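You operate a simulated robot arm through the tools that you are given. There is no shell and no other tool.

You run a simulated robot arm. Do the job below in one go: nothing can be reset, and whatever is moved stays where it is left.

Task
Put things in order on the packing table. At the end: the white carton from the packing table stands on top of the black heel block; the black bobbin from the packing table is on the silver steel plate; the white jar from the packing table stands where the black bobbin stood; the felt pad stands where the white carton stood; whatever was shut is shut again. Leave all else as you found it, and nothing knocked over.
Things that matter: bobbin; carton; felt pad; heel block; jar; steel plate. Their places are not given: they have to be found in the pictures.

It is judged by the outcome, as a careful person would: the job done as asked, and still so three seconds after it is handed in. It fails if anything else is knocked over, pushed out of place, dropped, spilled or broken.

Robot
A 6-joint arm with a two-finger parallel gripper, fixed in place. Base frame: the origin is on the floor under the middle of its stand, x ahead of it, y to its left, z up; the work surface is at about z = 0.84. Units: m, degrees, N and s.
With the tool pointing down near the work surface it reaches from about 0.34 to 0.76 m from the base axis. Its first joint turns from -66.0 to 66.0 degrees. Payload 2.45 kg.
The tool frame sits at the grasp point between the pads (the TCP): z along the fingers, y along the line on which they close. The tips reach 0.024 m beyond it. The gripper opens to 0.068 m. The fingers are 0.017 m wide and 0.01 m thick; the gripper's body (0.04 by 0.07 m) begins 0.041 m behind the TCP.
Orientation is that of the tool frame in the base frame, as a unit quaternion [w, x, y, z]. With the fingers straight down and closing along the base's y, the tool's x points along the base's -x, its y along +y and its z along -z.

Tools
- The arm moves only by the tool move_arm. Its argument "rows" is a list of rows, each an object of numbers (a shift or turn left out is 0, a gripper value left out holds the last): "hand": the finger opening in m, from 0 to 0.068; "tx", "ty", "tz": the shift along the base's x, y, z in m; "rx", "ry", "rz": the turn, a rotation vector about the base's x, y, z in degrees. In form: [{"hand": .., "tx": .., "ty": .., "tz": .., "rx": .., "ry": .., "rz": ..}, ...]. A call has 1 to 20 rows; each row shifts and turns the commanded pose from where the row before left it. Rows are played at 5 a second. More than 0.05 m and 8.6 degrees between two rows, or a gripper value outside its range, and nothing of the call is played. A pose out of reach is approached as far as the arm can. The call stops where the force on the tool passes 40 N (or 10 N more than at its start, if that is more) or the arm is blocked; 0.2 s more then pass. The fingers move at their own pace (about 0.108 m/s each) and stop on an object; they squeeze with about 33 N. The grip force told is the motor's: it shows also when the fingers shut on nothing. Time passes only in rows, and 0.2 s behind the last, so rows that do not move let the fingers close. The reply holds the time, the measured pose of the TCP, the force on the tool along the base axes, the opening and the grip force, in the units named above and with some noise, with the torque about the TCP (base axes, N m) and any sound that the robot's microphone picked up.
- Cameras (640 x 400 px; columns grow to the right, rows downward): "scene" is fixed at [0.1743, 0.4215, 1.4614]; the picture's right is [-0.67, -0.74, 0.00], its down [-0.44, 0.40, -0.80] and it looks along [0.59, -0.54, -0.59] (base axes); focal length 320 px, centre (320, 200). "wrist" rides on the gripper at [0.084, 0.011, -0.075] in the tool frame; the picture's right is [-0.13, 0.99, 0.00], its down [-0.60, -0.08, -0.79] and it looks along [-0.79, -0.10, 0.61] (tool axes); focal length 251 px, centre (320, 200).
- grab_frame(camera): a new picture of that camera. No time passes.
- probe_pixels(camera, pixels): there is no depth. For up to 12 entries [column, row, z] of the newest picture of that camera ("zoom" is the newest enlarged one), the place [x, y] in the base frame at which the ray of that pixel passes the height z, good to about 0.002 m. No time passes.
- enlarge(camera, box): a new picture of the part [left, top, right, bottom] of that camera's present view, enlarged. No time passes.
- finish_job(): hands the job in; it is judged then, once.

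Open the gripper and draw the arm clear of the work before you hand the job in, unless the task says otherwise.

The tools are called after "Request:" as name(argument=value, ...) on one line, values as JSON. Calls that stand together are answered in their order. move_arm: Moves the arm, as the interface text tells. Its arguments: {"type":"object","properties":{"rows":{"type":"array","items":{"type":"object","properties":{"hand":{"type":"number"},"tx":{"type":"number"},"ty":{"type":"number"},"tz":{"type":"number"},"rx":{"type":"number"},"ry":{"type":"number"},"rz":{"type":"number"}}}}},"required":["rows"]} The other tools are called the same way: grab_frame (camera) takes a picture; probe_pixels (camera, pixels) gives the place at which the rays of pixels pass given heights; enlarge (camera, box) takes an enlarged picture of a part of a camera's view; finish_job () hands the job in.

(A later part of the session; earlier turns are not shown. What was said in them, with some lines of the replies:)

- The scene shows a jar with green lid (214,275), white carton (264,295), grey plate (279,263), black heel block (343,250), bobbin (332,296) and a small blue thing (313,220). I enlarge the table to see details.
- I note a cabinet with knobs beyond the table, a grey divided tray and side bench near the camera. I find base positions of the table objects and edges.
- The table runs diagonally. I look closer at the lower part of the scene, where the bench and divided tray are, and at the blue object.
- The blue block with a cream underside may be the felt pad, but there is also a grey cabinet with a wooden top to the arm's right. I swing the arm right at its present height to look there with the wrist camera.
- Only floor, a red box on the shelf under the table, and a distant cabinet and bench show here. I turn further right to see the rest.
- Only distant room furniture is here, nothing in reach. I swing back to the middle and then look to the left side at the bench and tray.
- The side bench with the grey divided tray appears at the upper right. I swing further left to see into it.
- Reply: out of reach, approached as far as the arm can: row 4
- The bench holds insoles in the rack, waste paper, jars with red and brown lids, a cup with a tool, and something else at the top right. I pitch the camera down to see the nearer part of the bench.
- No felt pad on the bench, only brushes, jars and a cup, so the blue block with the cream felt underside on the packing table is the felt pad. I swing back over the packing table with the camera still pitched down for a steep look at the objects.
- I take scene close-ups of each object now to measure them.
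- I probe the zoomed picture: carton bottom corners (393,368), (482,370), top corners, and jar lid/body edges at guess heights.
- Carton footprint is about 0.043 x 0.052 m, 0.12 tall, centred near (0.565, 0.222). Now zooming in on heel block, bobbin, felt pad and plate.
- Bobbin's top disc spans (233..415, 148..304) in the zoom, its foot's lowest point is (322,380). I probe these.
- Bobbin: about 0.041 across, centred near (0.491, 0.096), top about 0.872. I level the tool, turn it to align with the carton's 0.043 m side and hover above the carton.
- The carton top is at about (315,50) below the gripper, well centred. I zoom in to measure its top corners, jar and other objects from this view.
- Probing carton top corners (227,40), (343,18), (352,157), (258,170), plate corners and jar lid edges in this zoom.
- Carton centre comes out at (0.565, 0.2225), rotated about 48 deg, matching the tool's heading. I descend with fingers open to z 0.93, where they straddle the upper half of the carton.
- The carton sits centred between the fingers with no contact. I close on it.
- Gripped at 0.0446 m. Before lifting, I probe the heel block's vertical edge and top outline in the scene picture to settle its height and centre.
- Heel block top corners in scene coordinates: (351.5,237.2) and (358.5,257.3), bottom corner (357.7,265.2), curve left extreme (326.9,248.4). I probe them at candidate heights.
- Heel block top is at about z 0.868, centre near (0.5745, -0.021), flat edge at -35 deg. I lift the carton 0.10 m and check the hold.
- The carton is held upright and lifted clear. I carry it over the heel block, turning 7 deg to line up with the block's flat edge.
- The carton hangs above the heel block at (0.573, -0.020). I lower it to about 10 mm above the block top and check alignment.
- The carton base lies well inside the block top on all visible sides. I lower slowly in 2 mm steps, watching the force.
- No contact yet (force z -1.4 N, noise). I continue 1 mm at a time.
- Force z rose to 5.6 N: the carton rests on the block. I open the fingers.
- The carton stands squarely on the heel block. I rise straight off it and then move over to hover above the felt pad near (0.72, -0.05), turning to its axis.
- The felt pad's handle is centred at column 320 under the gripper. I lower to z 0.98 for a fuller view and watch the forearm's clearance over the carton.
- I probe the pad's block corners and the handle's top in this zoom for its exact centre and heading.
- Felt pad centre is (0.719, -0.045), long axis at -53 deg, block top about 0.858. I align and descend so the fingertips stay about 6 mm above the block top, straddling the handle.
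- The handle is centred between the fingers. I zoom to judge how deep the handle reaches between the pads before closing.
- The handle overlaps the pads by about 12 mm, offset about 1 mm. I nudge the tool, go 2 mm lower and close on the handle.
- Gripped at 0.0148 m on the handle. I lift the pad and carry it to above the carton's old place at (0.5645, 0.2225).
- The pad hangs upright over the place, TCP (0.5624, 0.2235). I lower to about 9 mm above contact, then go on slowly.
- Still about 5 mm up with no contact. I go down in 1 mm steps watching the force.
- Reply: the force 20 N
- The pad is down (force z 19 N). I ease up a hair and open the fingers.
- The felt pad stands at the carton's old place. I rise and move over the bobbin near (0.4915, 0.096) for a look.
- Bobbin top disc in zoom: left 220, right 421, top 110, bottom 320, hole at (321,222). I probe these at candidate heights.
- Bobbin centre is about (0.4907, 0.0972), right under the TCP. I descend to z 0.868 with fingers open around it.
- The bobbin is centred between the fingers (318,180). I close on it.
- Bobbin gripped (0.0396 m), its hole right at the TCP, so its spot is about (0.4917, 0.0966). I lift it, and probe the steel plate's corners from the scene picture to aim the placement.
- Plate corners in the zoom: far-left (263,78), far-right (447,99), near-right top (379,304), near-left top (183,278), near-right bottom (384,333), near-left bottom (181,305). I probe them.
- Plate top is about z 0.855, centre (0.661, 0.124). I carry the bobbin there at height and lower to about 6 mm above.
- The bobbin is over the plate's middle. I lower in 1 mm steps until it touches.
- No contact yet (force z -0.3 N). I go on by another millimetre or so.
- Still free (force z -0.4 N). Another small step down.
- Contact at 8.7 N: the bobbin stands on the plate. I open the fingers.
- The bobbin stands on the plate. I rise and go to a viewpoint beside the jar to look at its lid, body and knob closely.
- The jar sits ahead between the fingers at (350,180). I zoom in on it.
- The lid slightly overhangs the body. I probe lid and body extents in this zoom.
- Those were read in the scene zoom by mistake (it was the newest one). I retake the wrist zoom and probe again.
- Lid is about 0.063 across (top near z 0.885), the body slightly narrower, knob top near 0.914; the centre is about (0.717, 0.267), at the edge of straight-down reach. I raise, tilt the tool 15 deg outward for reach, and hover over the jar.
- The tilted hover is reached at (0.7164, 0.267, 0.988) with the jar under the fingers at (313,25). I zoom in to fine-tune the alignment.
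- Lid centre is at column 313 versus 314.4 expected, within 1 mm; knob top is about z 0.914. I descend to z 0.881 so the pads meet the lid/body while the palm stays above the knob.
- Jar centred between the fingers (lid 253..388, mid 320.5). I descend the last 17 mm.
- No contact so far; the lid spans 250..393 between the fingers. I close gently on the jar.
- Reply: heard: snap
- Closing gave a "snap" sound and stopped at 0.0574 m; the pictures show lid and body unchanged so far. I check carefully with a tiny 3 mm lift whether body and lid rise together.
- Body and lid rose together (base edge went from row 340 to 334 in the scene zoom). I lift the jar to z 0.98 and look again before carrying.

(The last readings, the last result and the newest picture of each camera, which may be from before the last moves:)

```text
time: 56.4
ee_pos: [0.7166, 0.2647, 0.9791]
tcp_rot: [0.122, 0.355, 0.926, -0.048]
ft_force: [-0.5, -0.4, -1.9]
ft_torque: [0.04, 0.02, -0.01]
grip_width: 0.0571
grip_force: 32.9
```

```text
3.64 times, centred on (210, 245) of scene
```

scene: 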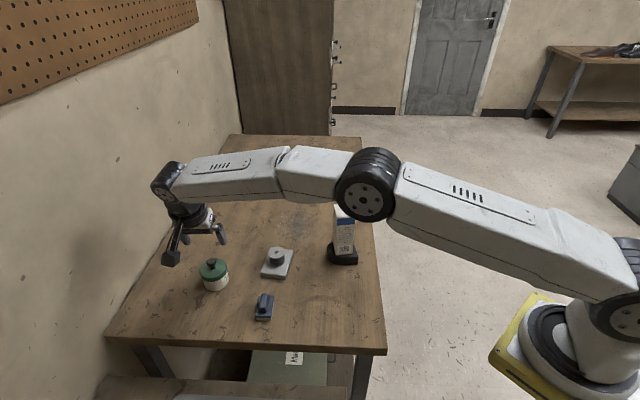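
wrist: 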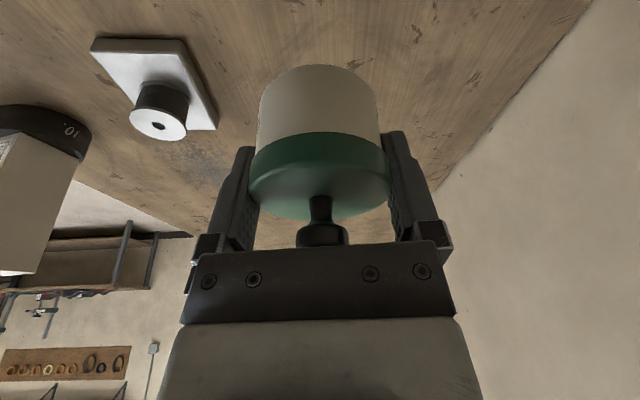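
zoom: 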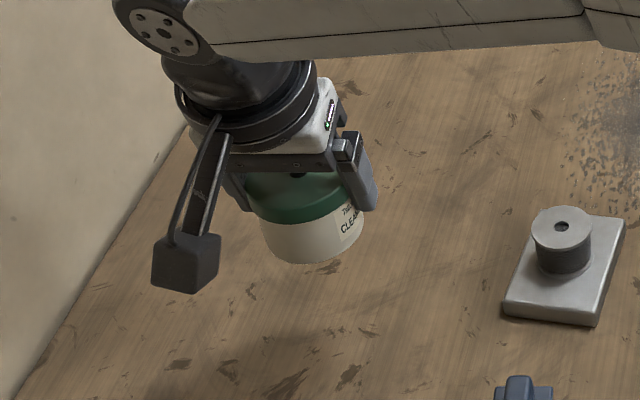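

The jar is held upright, lid on. I carry it to the bobbin's old spot at (0.4917, 0.0966) at this height.

Request:
move_arm(rows=[{"tx": -0.0107, "ty": -0.008}, {"tx": -0.0214, "ty": -0.016}, {"tx": -0.0268, "ty": -0.0201}, {"tx": -0.0268, "ty": -0.0201}, {"tx": -0.0268, "ty": -0.0201}, {"tx": -0.0268, "ty": -0.0201}, {"tx": -0.0268, "ty": -0.0201}, {"tx": -0.0268, "ty": -0.0201}, {"tx": -0.0214, "ty": -0.016}, {"tx": -0.0106, "ty": -0.0079}, {"tz": 0}])

Request:
grab_frame(camera="wrist")

Request:
grab_frame(camera="scene")

```text
time: 58.8
ee_pos: [0.4916, 0.0961, 0.9795]
tcp_rot: [0.121, 0.355, 0.926, -0.047]
ft_force: [-0.6, 0.5, -1.5]
ft_torque: [0.03, 0.0, -0.01]
grip_width: 0.0575
grip_force: 32.8
```

```text
taken
```

wrist: 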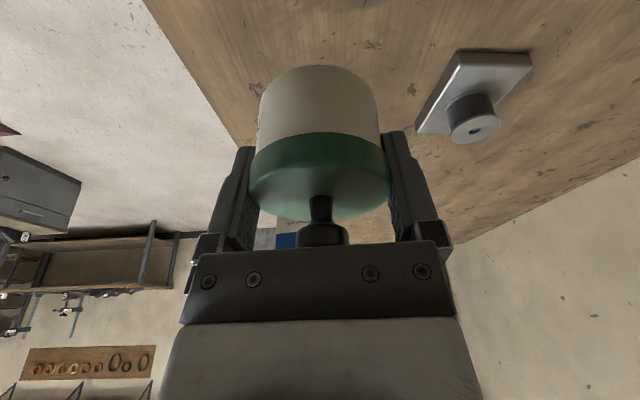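

```text
taken
```

scene: 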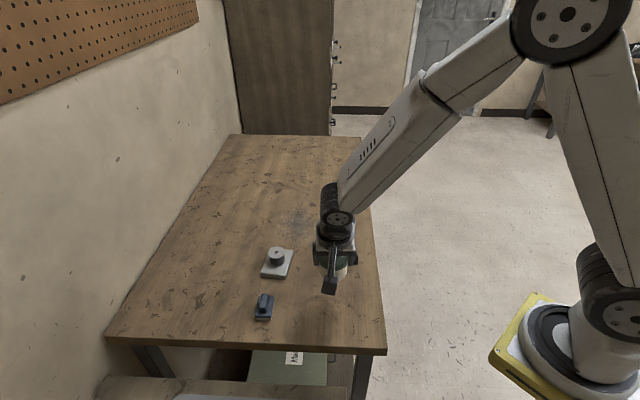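

Jar is over the bobbin's spot (0.4916, 0.0961). I lower it to about 6 mm above the table.

Request:
move_arm(rows=[{"tz": -0.02}, {"tz": -0.03}, {"tz": -0.025}, {"tz": -0.012}, {"tz": -0.005}, {"tz": 0}])

Request:
enlarge(camera="scene", box=[280, 230, 390, 330])

```text
time: 60.2
ee_pos: [0.4917, 0.0963, 0.8864]
tcp_rot: [0.122, 0.355, 0.926, -0.047]
ft_force: [-0.5, 0.9, -2.0]
ft_torque: [-0.01, 0.02, 0.01]
grip_width: 0.0577
grip_force: 32.2
```

```text
4.00 times, centred on (335, 280) of scene
```

zoom: 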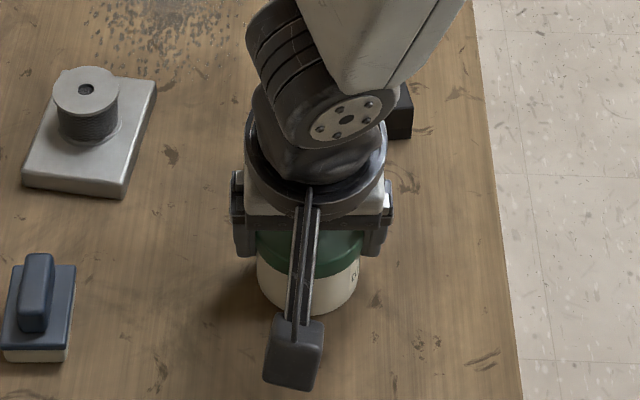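

Force z is -2.0 N (the jar's weight), no contact yet. I lower in 1 mm steps.

Request:
move_arm(rows=[{"tz": -0.0015}, {"tz": -0.0015}, {"tz": -0.001}, {"tz": 0}])

```text
time: 61.2
ee_pos: [0.4908, 0.0962, 0.8846]
tcp_rot: [0.121, 0.356, 0.926, -0.047]
ft_force: [0.1, -0.1, -1.3]
ft_torque: [0.02, -0.02, 0.05]
grip_width: 0.0573
grip_force: 33.0
```

Not touching yet (force z -1.3 N). Two more small steps.

Request:
move_arm(rows=[{"tz": -0.0008}, {"tz": -0.0008}, {"tz": 0}])

```text
time: 62.0
ee_pos: [0.4919, 0.0959, 0.8822]
tcp_rot: [0.122, 0.356, 0.925, -0.047]
ft_force: [0.5, -0.2, -1.5]
ft_torque: [0.0, 0.02, 0.0]
grip_width: 0.0575
grip_force: 33.2
```

Still hanging (force z -1.5 N). I step down further in 0.7 mm steps.

Request:
move_arm(rows=[{"tz": -0.0007}, {"tz": -0.0007}, {"tz": 0}])

```text
time: 62.8
ee_pos: [0.4913, 0.0968, 0.8799]
tcp_rot: [0.123, 0.355, 0.925, -0.047]
ft_force: [-2.8, -1.5, 12.1]
ft_torque: [-0.05, -0.02, -0.1]
grip_width: 0.0577
grip_force: 32.8
```

Contact at 12 N: the jar stands on the table. I ease off and open the fingers.

Request:
move_arm(rows=[{"tz": 0.0005}, {"hand": 0.06}, {"hand": 0.064}, {"hand": 0.068}, {"hand": 0.068}])

Request:
grab_frame(camera="wrist")

Request:
enlarge(camera="scene", box=[280, 230, 390, 330])

```text
time: 64.0
ee_pos: [0.4917, 0.0978, 0.881]
tcp_rot: [0.123, 0.356, 0.925, -0.048]
ft_force: [0.0, -0.7, 0.6]
ft_torque: [-0.01, 0.02, 0.01]
grip_width: 0.0681
grip_force: 0.1
heard: snap
```

```text
taken
```

wrist: 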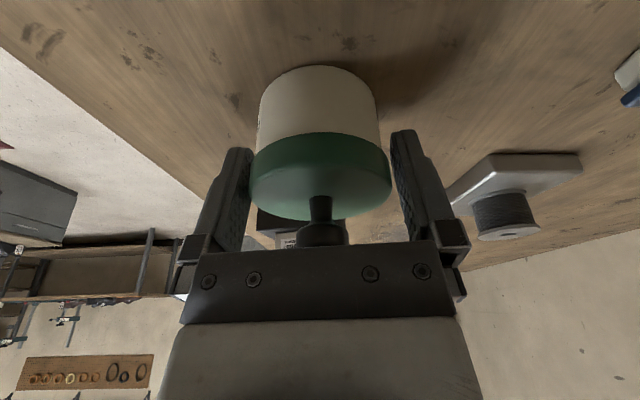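

```text
4.00 times, centred on (335, 280) of scene
```

zoom: 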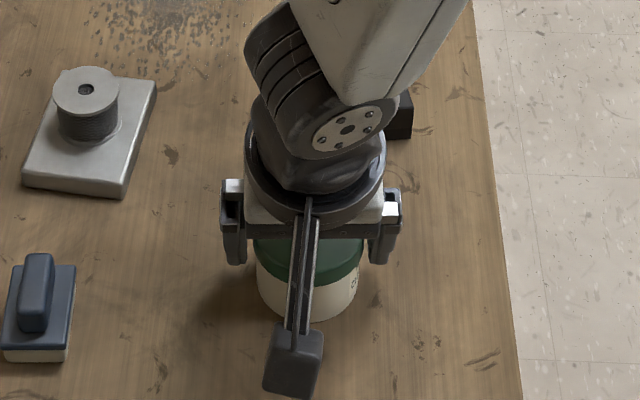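

A second snap came with the release, and the lid sits in place on the jar, so it is shut as before. I rise straight up off the jar.

Request:
move_arm(rows=[{"tz": 0.008}, {"tz": 0.015}, {"tz": 0.025}, {"tz": 0.03}, {"tz": 0.03}, {"tz": 0}])

Request:
grab_frame(camera="wrist")

Request:
enlarge(camera="wrist", box=[230, 0, 410, 110])

```text
time: 65.4
ee_pos: [0.4914, 0.097, 0.9887]
tcp_rot: [0.121, 0.356, 0.925, -0.047]
ft_force: [0.4, -0.1, 0.5]
ft_torque: [0.0, 0.0, 0.03]
grip_width: 0.068
grip_force: 0.1
```

```text
taken
```

wrist: 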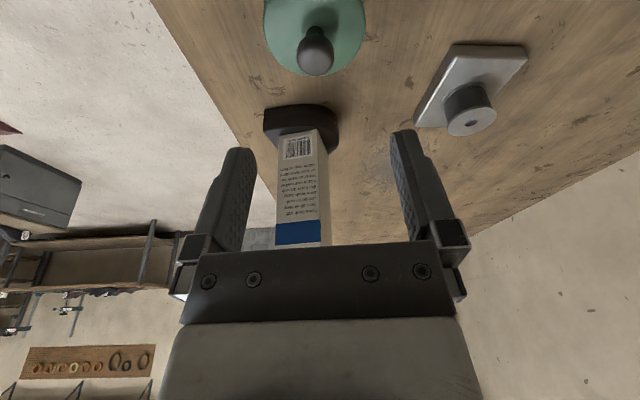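

```text
3.56 times, centred on (320, 55) of wrist
```

zoom: 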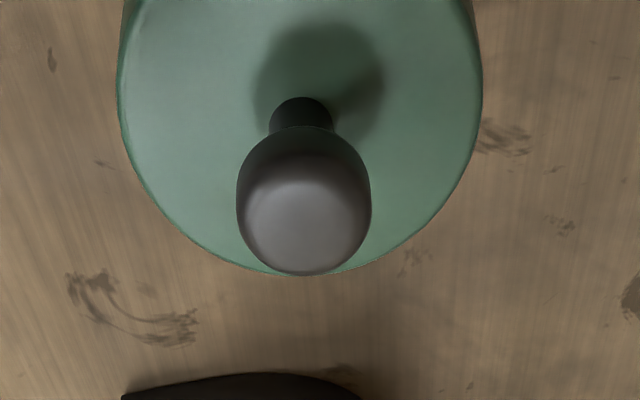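

The jar stands upright with its lid on. I raise the arm, level the tool and swing clear to the right to check the whole table.

Request:
move_arm(rows=[{"tz": 0.04}, {"tz": 0.045}, {"tz": 0.045}, {"tz": 0.045}, {"rx": 5.02, "ry": 5.57}, {"rx": 5.02, "ry": 5.57}, {"ty": -0.04, "rz": 3}, {"ty": -0.045, "rz": 3}, {"tx": -0.005, "ty": -0.045, "rz": 3}, {"tx": -0.01, "ty": -0.045, "rz": 3}, {"tx": -0.01, "ty": -0.045}, {"tx": -0.015, "ty": -0.045}, {"tx": -0.015, "ty": -0.045}, {"tz": 0}])

Request:
grab_frame(camera="scene")

Request:
enlarge(camera="scene", box=[180, 190, 400, 340])

```text
time: 68.4
ee_pos: [0.4348, -0.2128, 1.1654]
tcp_rot: [-0.001, 0.259, 0.966, 0.0]
ft_force: [-0.5, 0.4, -0.4]
ft_torque: [0.03, 0.0, -0.01]
grip_width: 0.068
grip_force: 0.1
```

```text
taken
```

scene: 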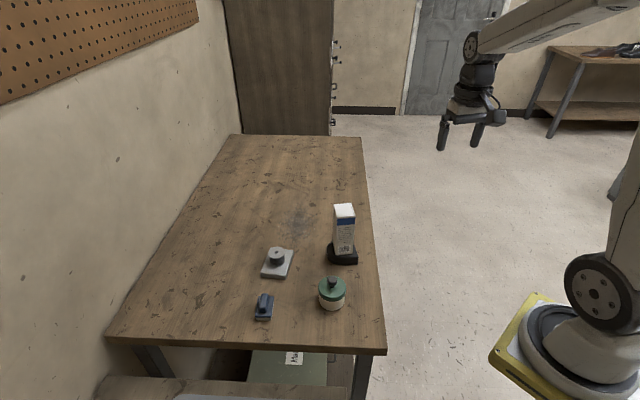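

```text
2.67 times, centred on (290, 265) of scene
```

zoom: 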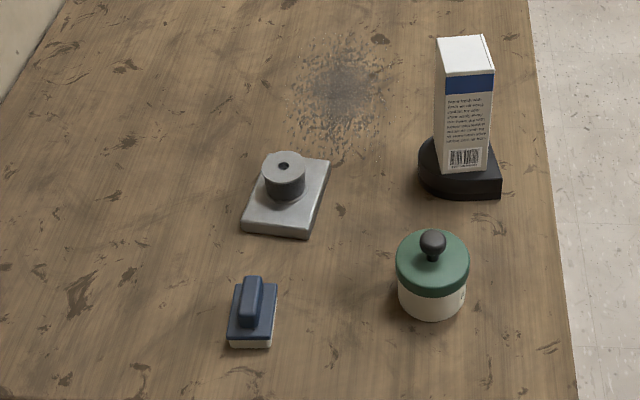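

Everything stands in place: carton on heel block, bobbin on plate, felt pad and jar at their new spots. I zoom in on the jar's lid seat and the pad, and probe final positions.

Request:
enlarge(camera="scene", box=[300, 265, 364, 320])

Request:
probe_pixels(camera="scene", pixels=[[332.5, 310, 0.84], [317, 288, 0.884], [345.5, 289, 0.884], [258.7, 320.5, 0.84], [273.3, 320.5, 0.84], [258.5, 318, 0.857], [274, 317.5, 0.857], [263, 297, 0.857], [276.8, 297, 0.857]])

Request:
enlarge(camera="scene", box=[310, 195, 380, 270])

Request:
enlarge(camera="scene", box=[240, 235, 310, 330])

```text
7.27 times, centred on (332, 292) of scene
```

zoom: 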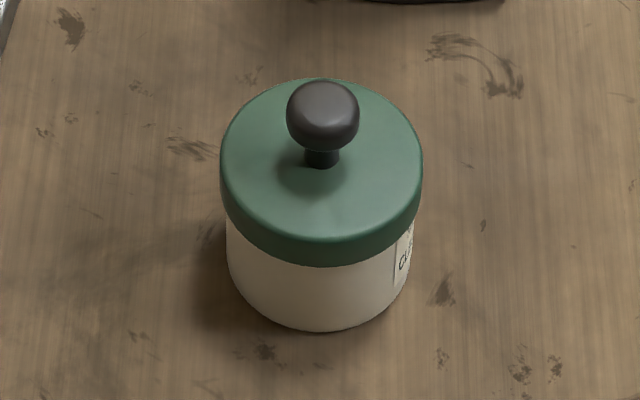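

```text
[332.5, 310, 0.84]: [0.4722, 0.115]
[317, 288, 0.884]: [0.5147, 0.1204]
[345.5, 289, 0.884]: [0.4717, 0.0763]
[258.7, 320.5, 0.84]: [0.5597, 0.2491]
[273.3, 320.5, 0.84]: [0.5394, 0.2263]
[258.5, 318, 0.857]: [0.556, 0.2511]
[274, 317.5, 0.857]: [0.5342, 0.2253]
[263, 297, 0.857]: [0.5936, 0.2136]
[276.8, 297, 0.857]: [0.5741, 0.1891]
```

```text
5.33 times, centred on (345, 232) of scene
```

zoom: 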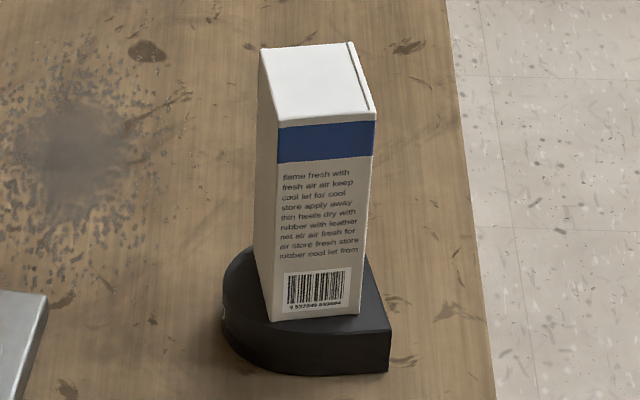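

```text
4.21 times, centred on (275, 282) of scene
```

zoom: 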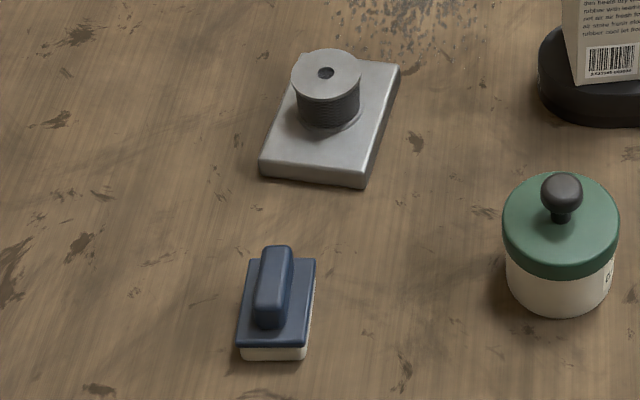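

The jar's lid is seated exactly as before, the jar centre reads (0.493, 0.098), the pad centre (0.5645, 0.220), and the carton and bobbin stand fully on their supports. The gripper is open and clear, so I hand the job in.

Request:
finish_job()

```text
The job is handed in.
```

The packing table is in order and the job is handed in. The last pictures, taken with the arm clear, show all four moves done:

- **Carton:** it stands upright on top of the black heel block, fully inside the block's edges.
- **Bobbin:** it stands on the silver steel plate.
- **Jar:** it stands where the bobbin stood, within about 2 mm.
- **Felt pad:** it stands where the carton stood, also within about 2 mm. I took the small blue block with the cream underside to be the felt pad, as nothing else in reach fitted that name.

The microphone picked up a snap when the fingers closed on the jar, and another when they let go. The lid was in place throughout and looks seated as before, so I did not press it down.

I opened nothing else. No other object shows any sign of being moved or knocked over in the last pictures, though they don't show the whole side bench.
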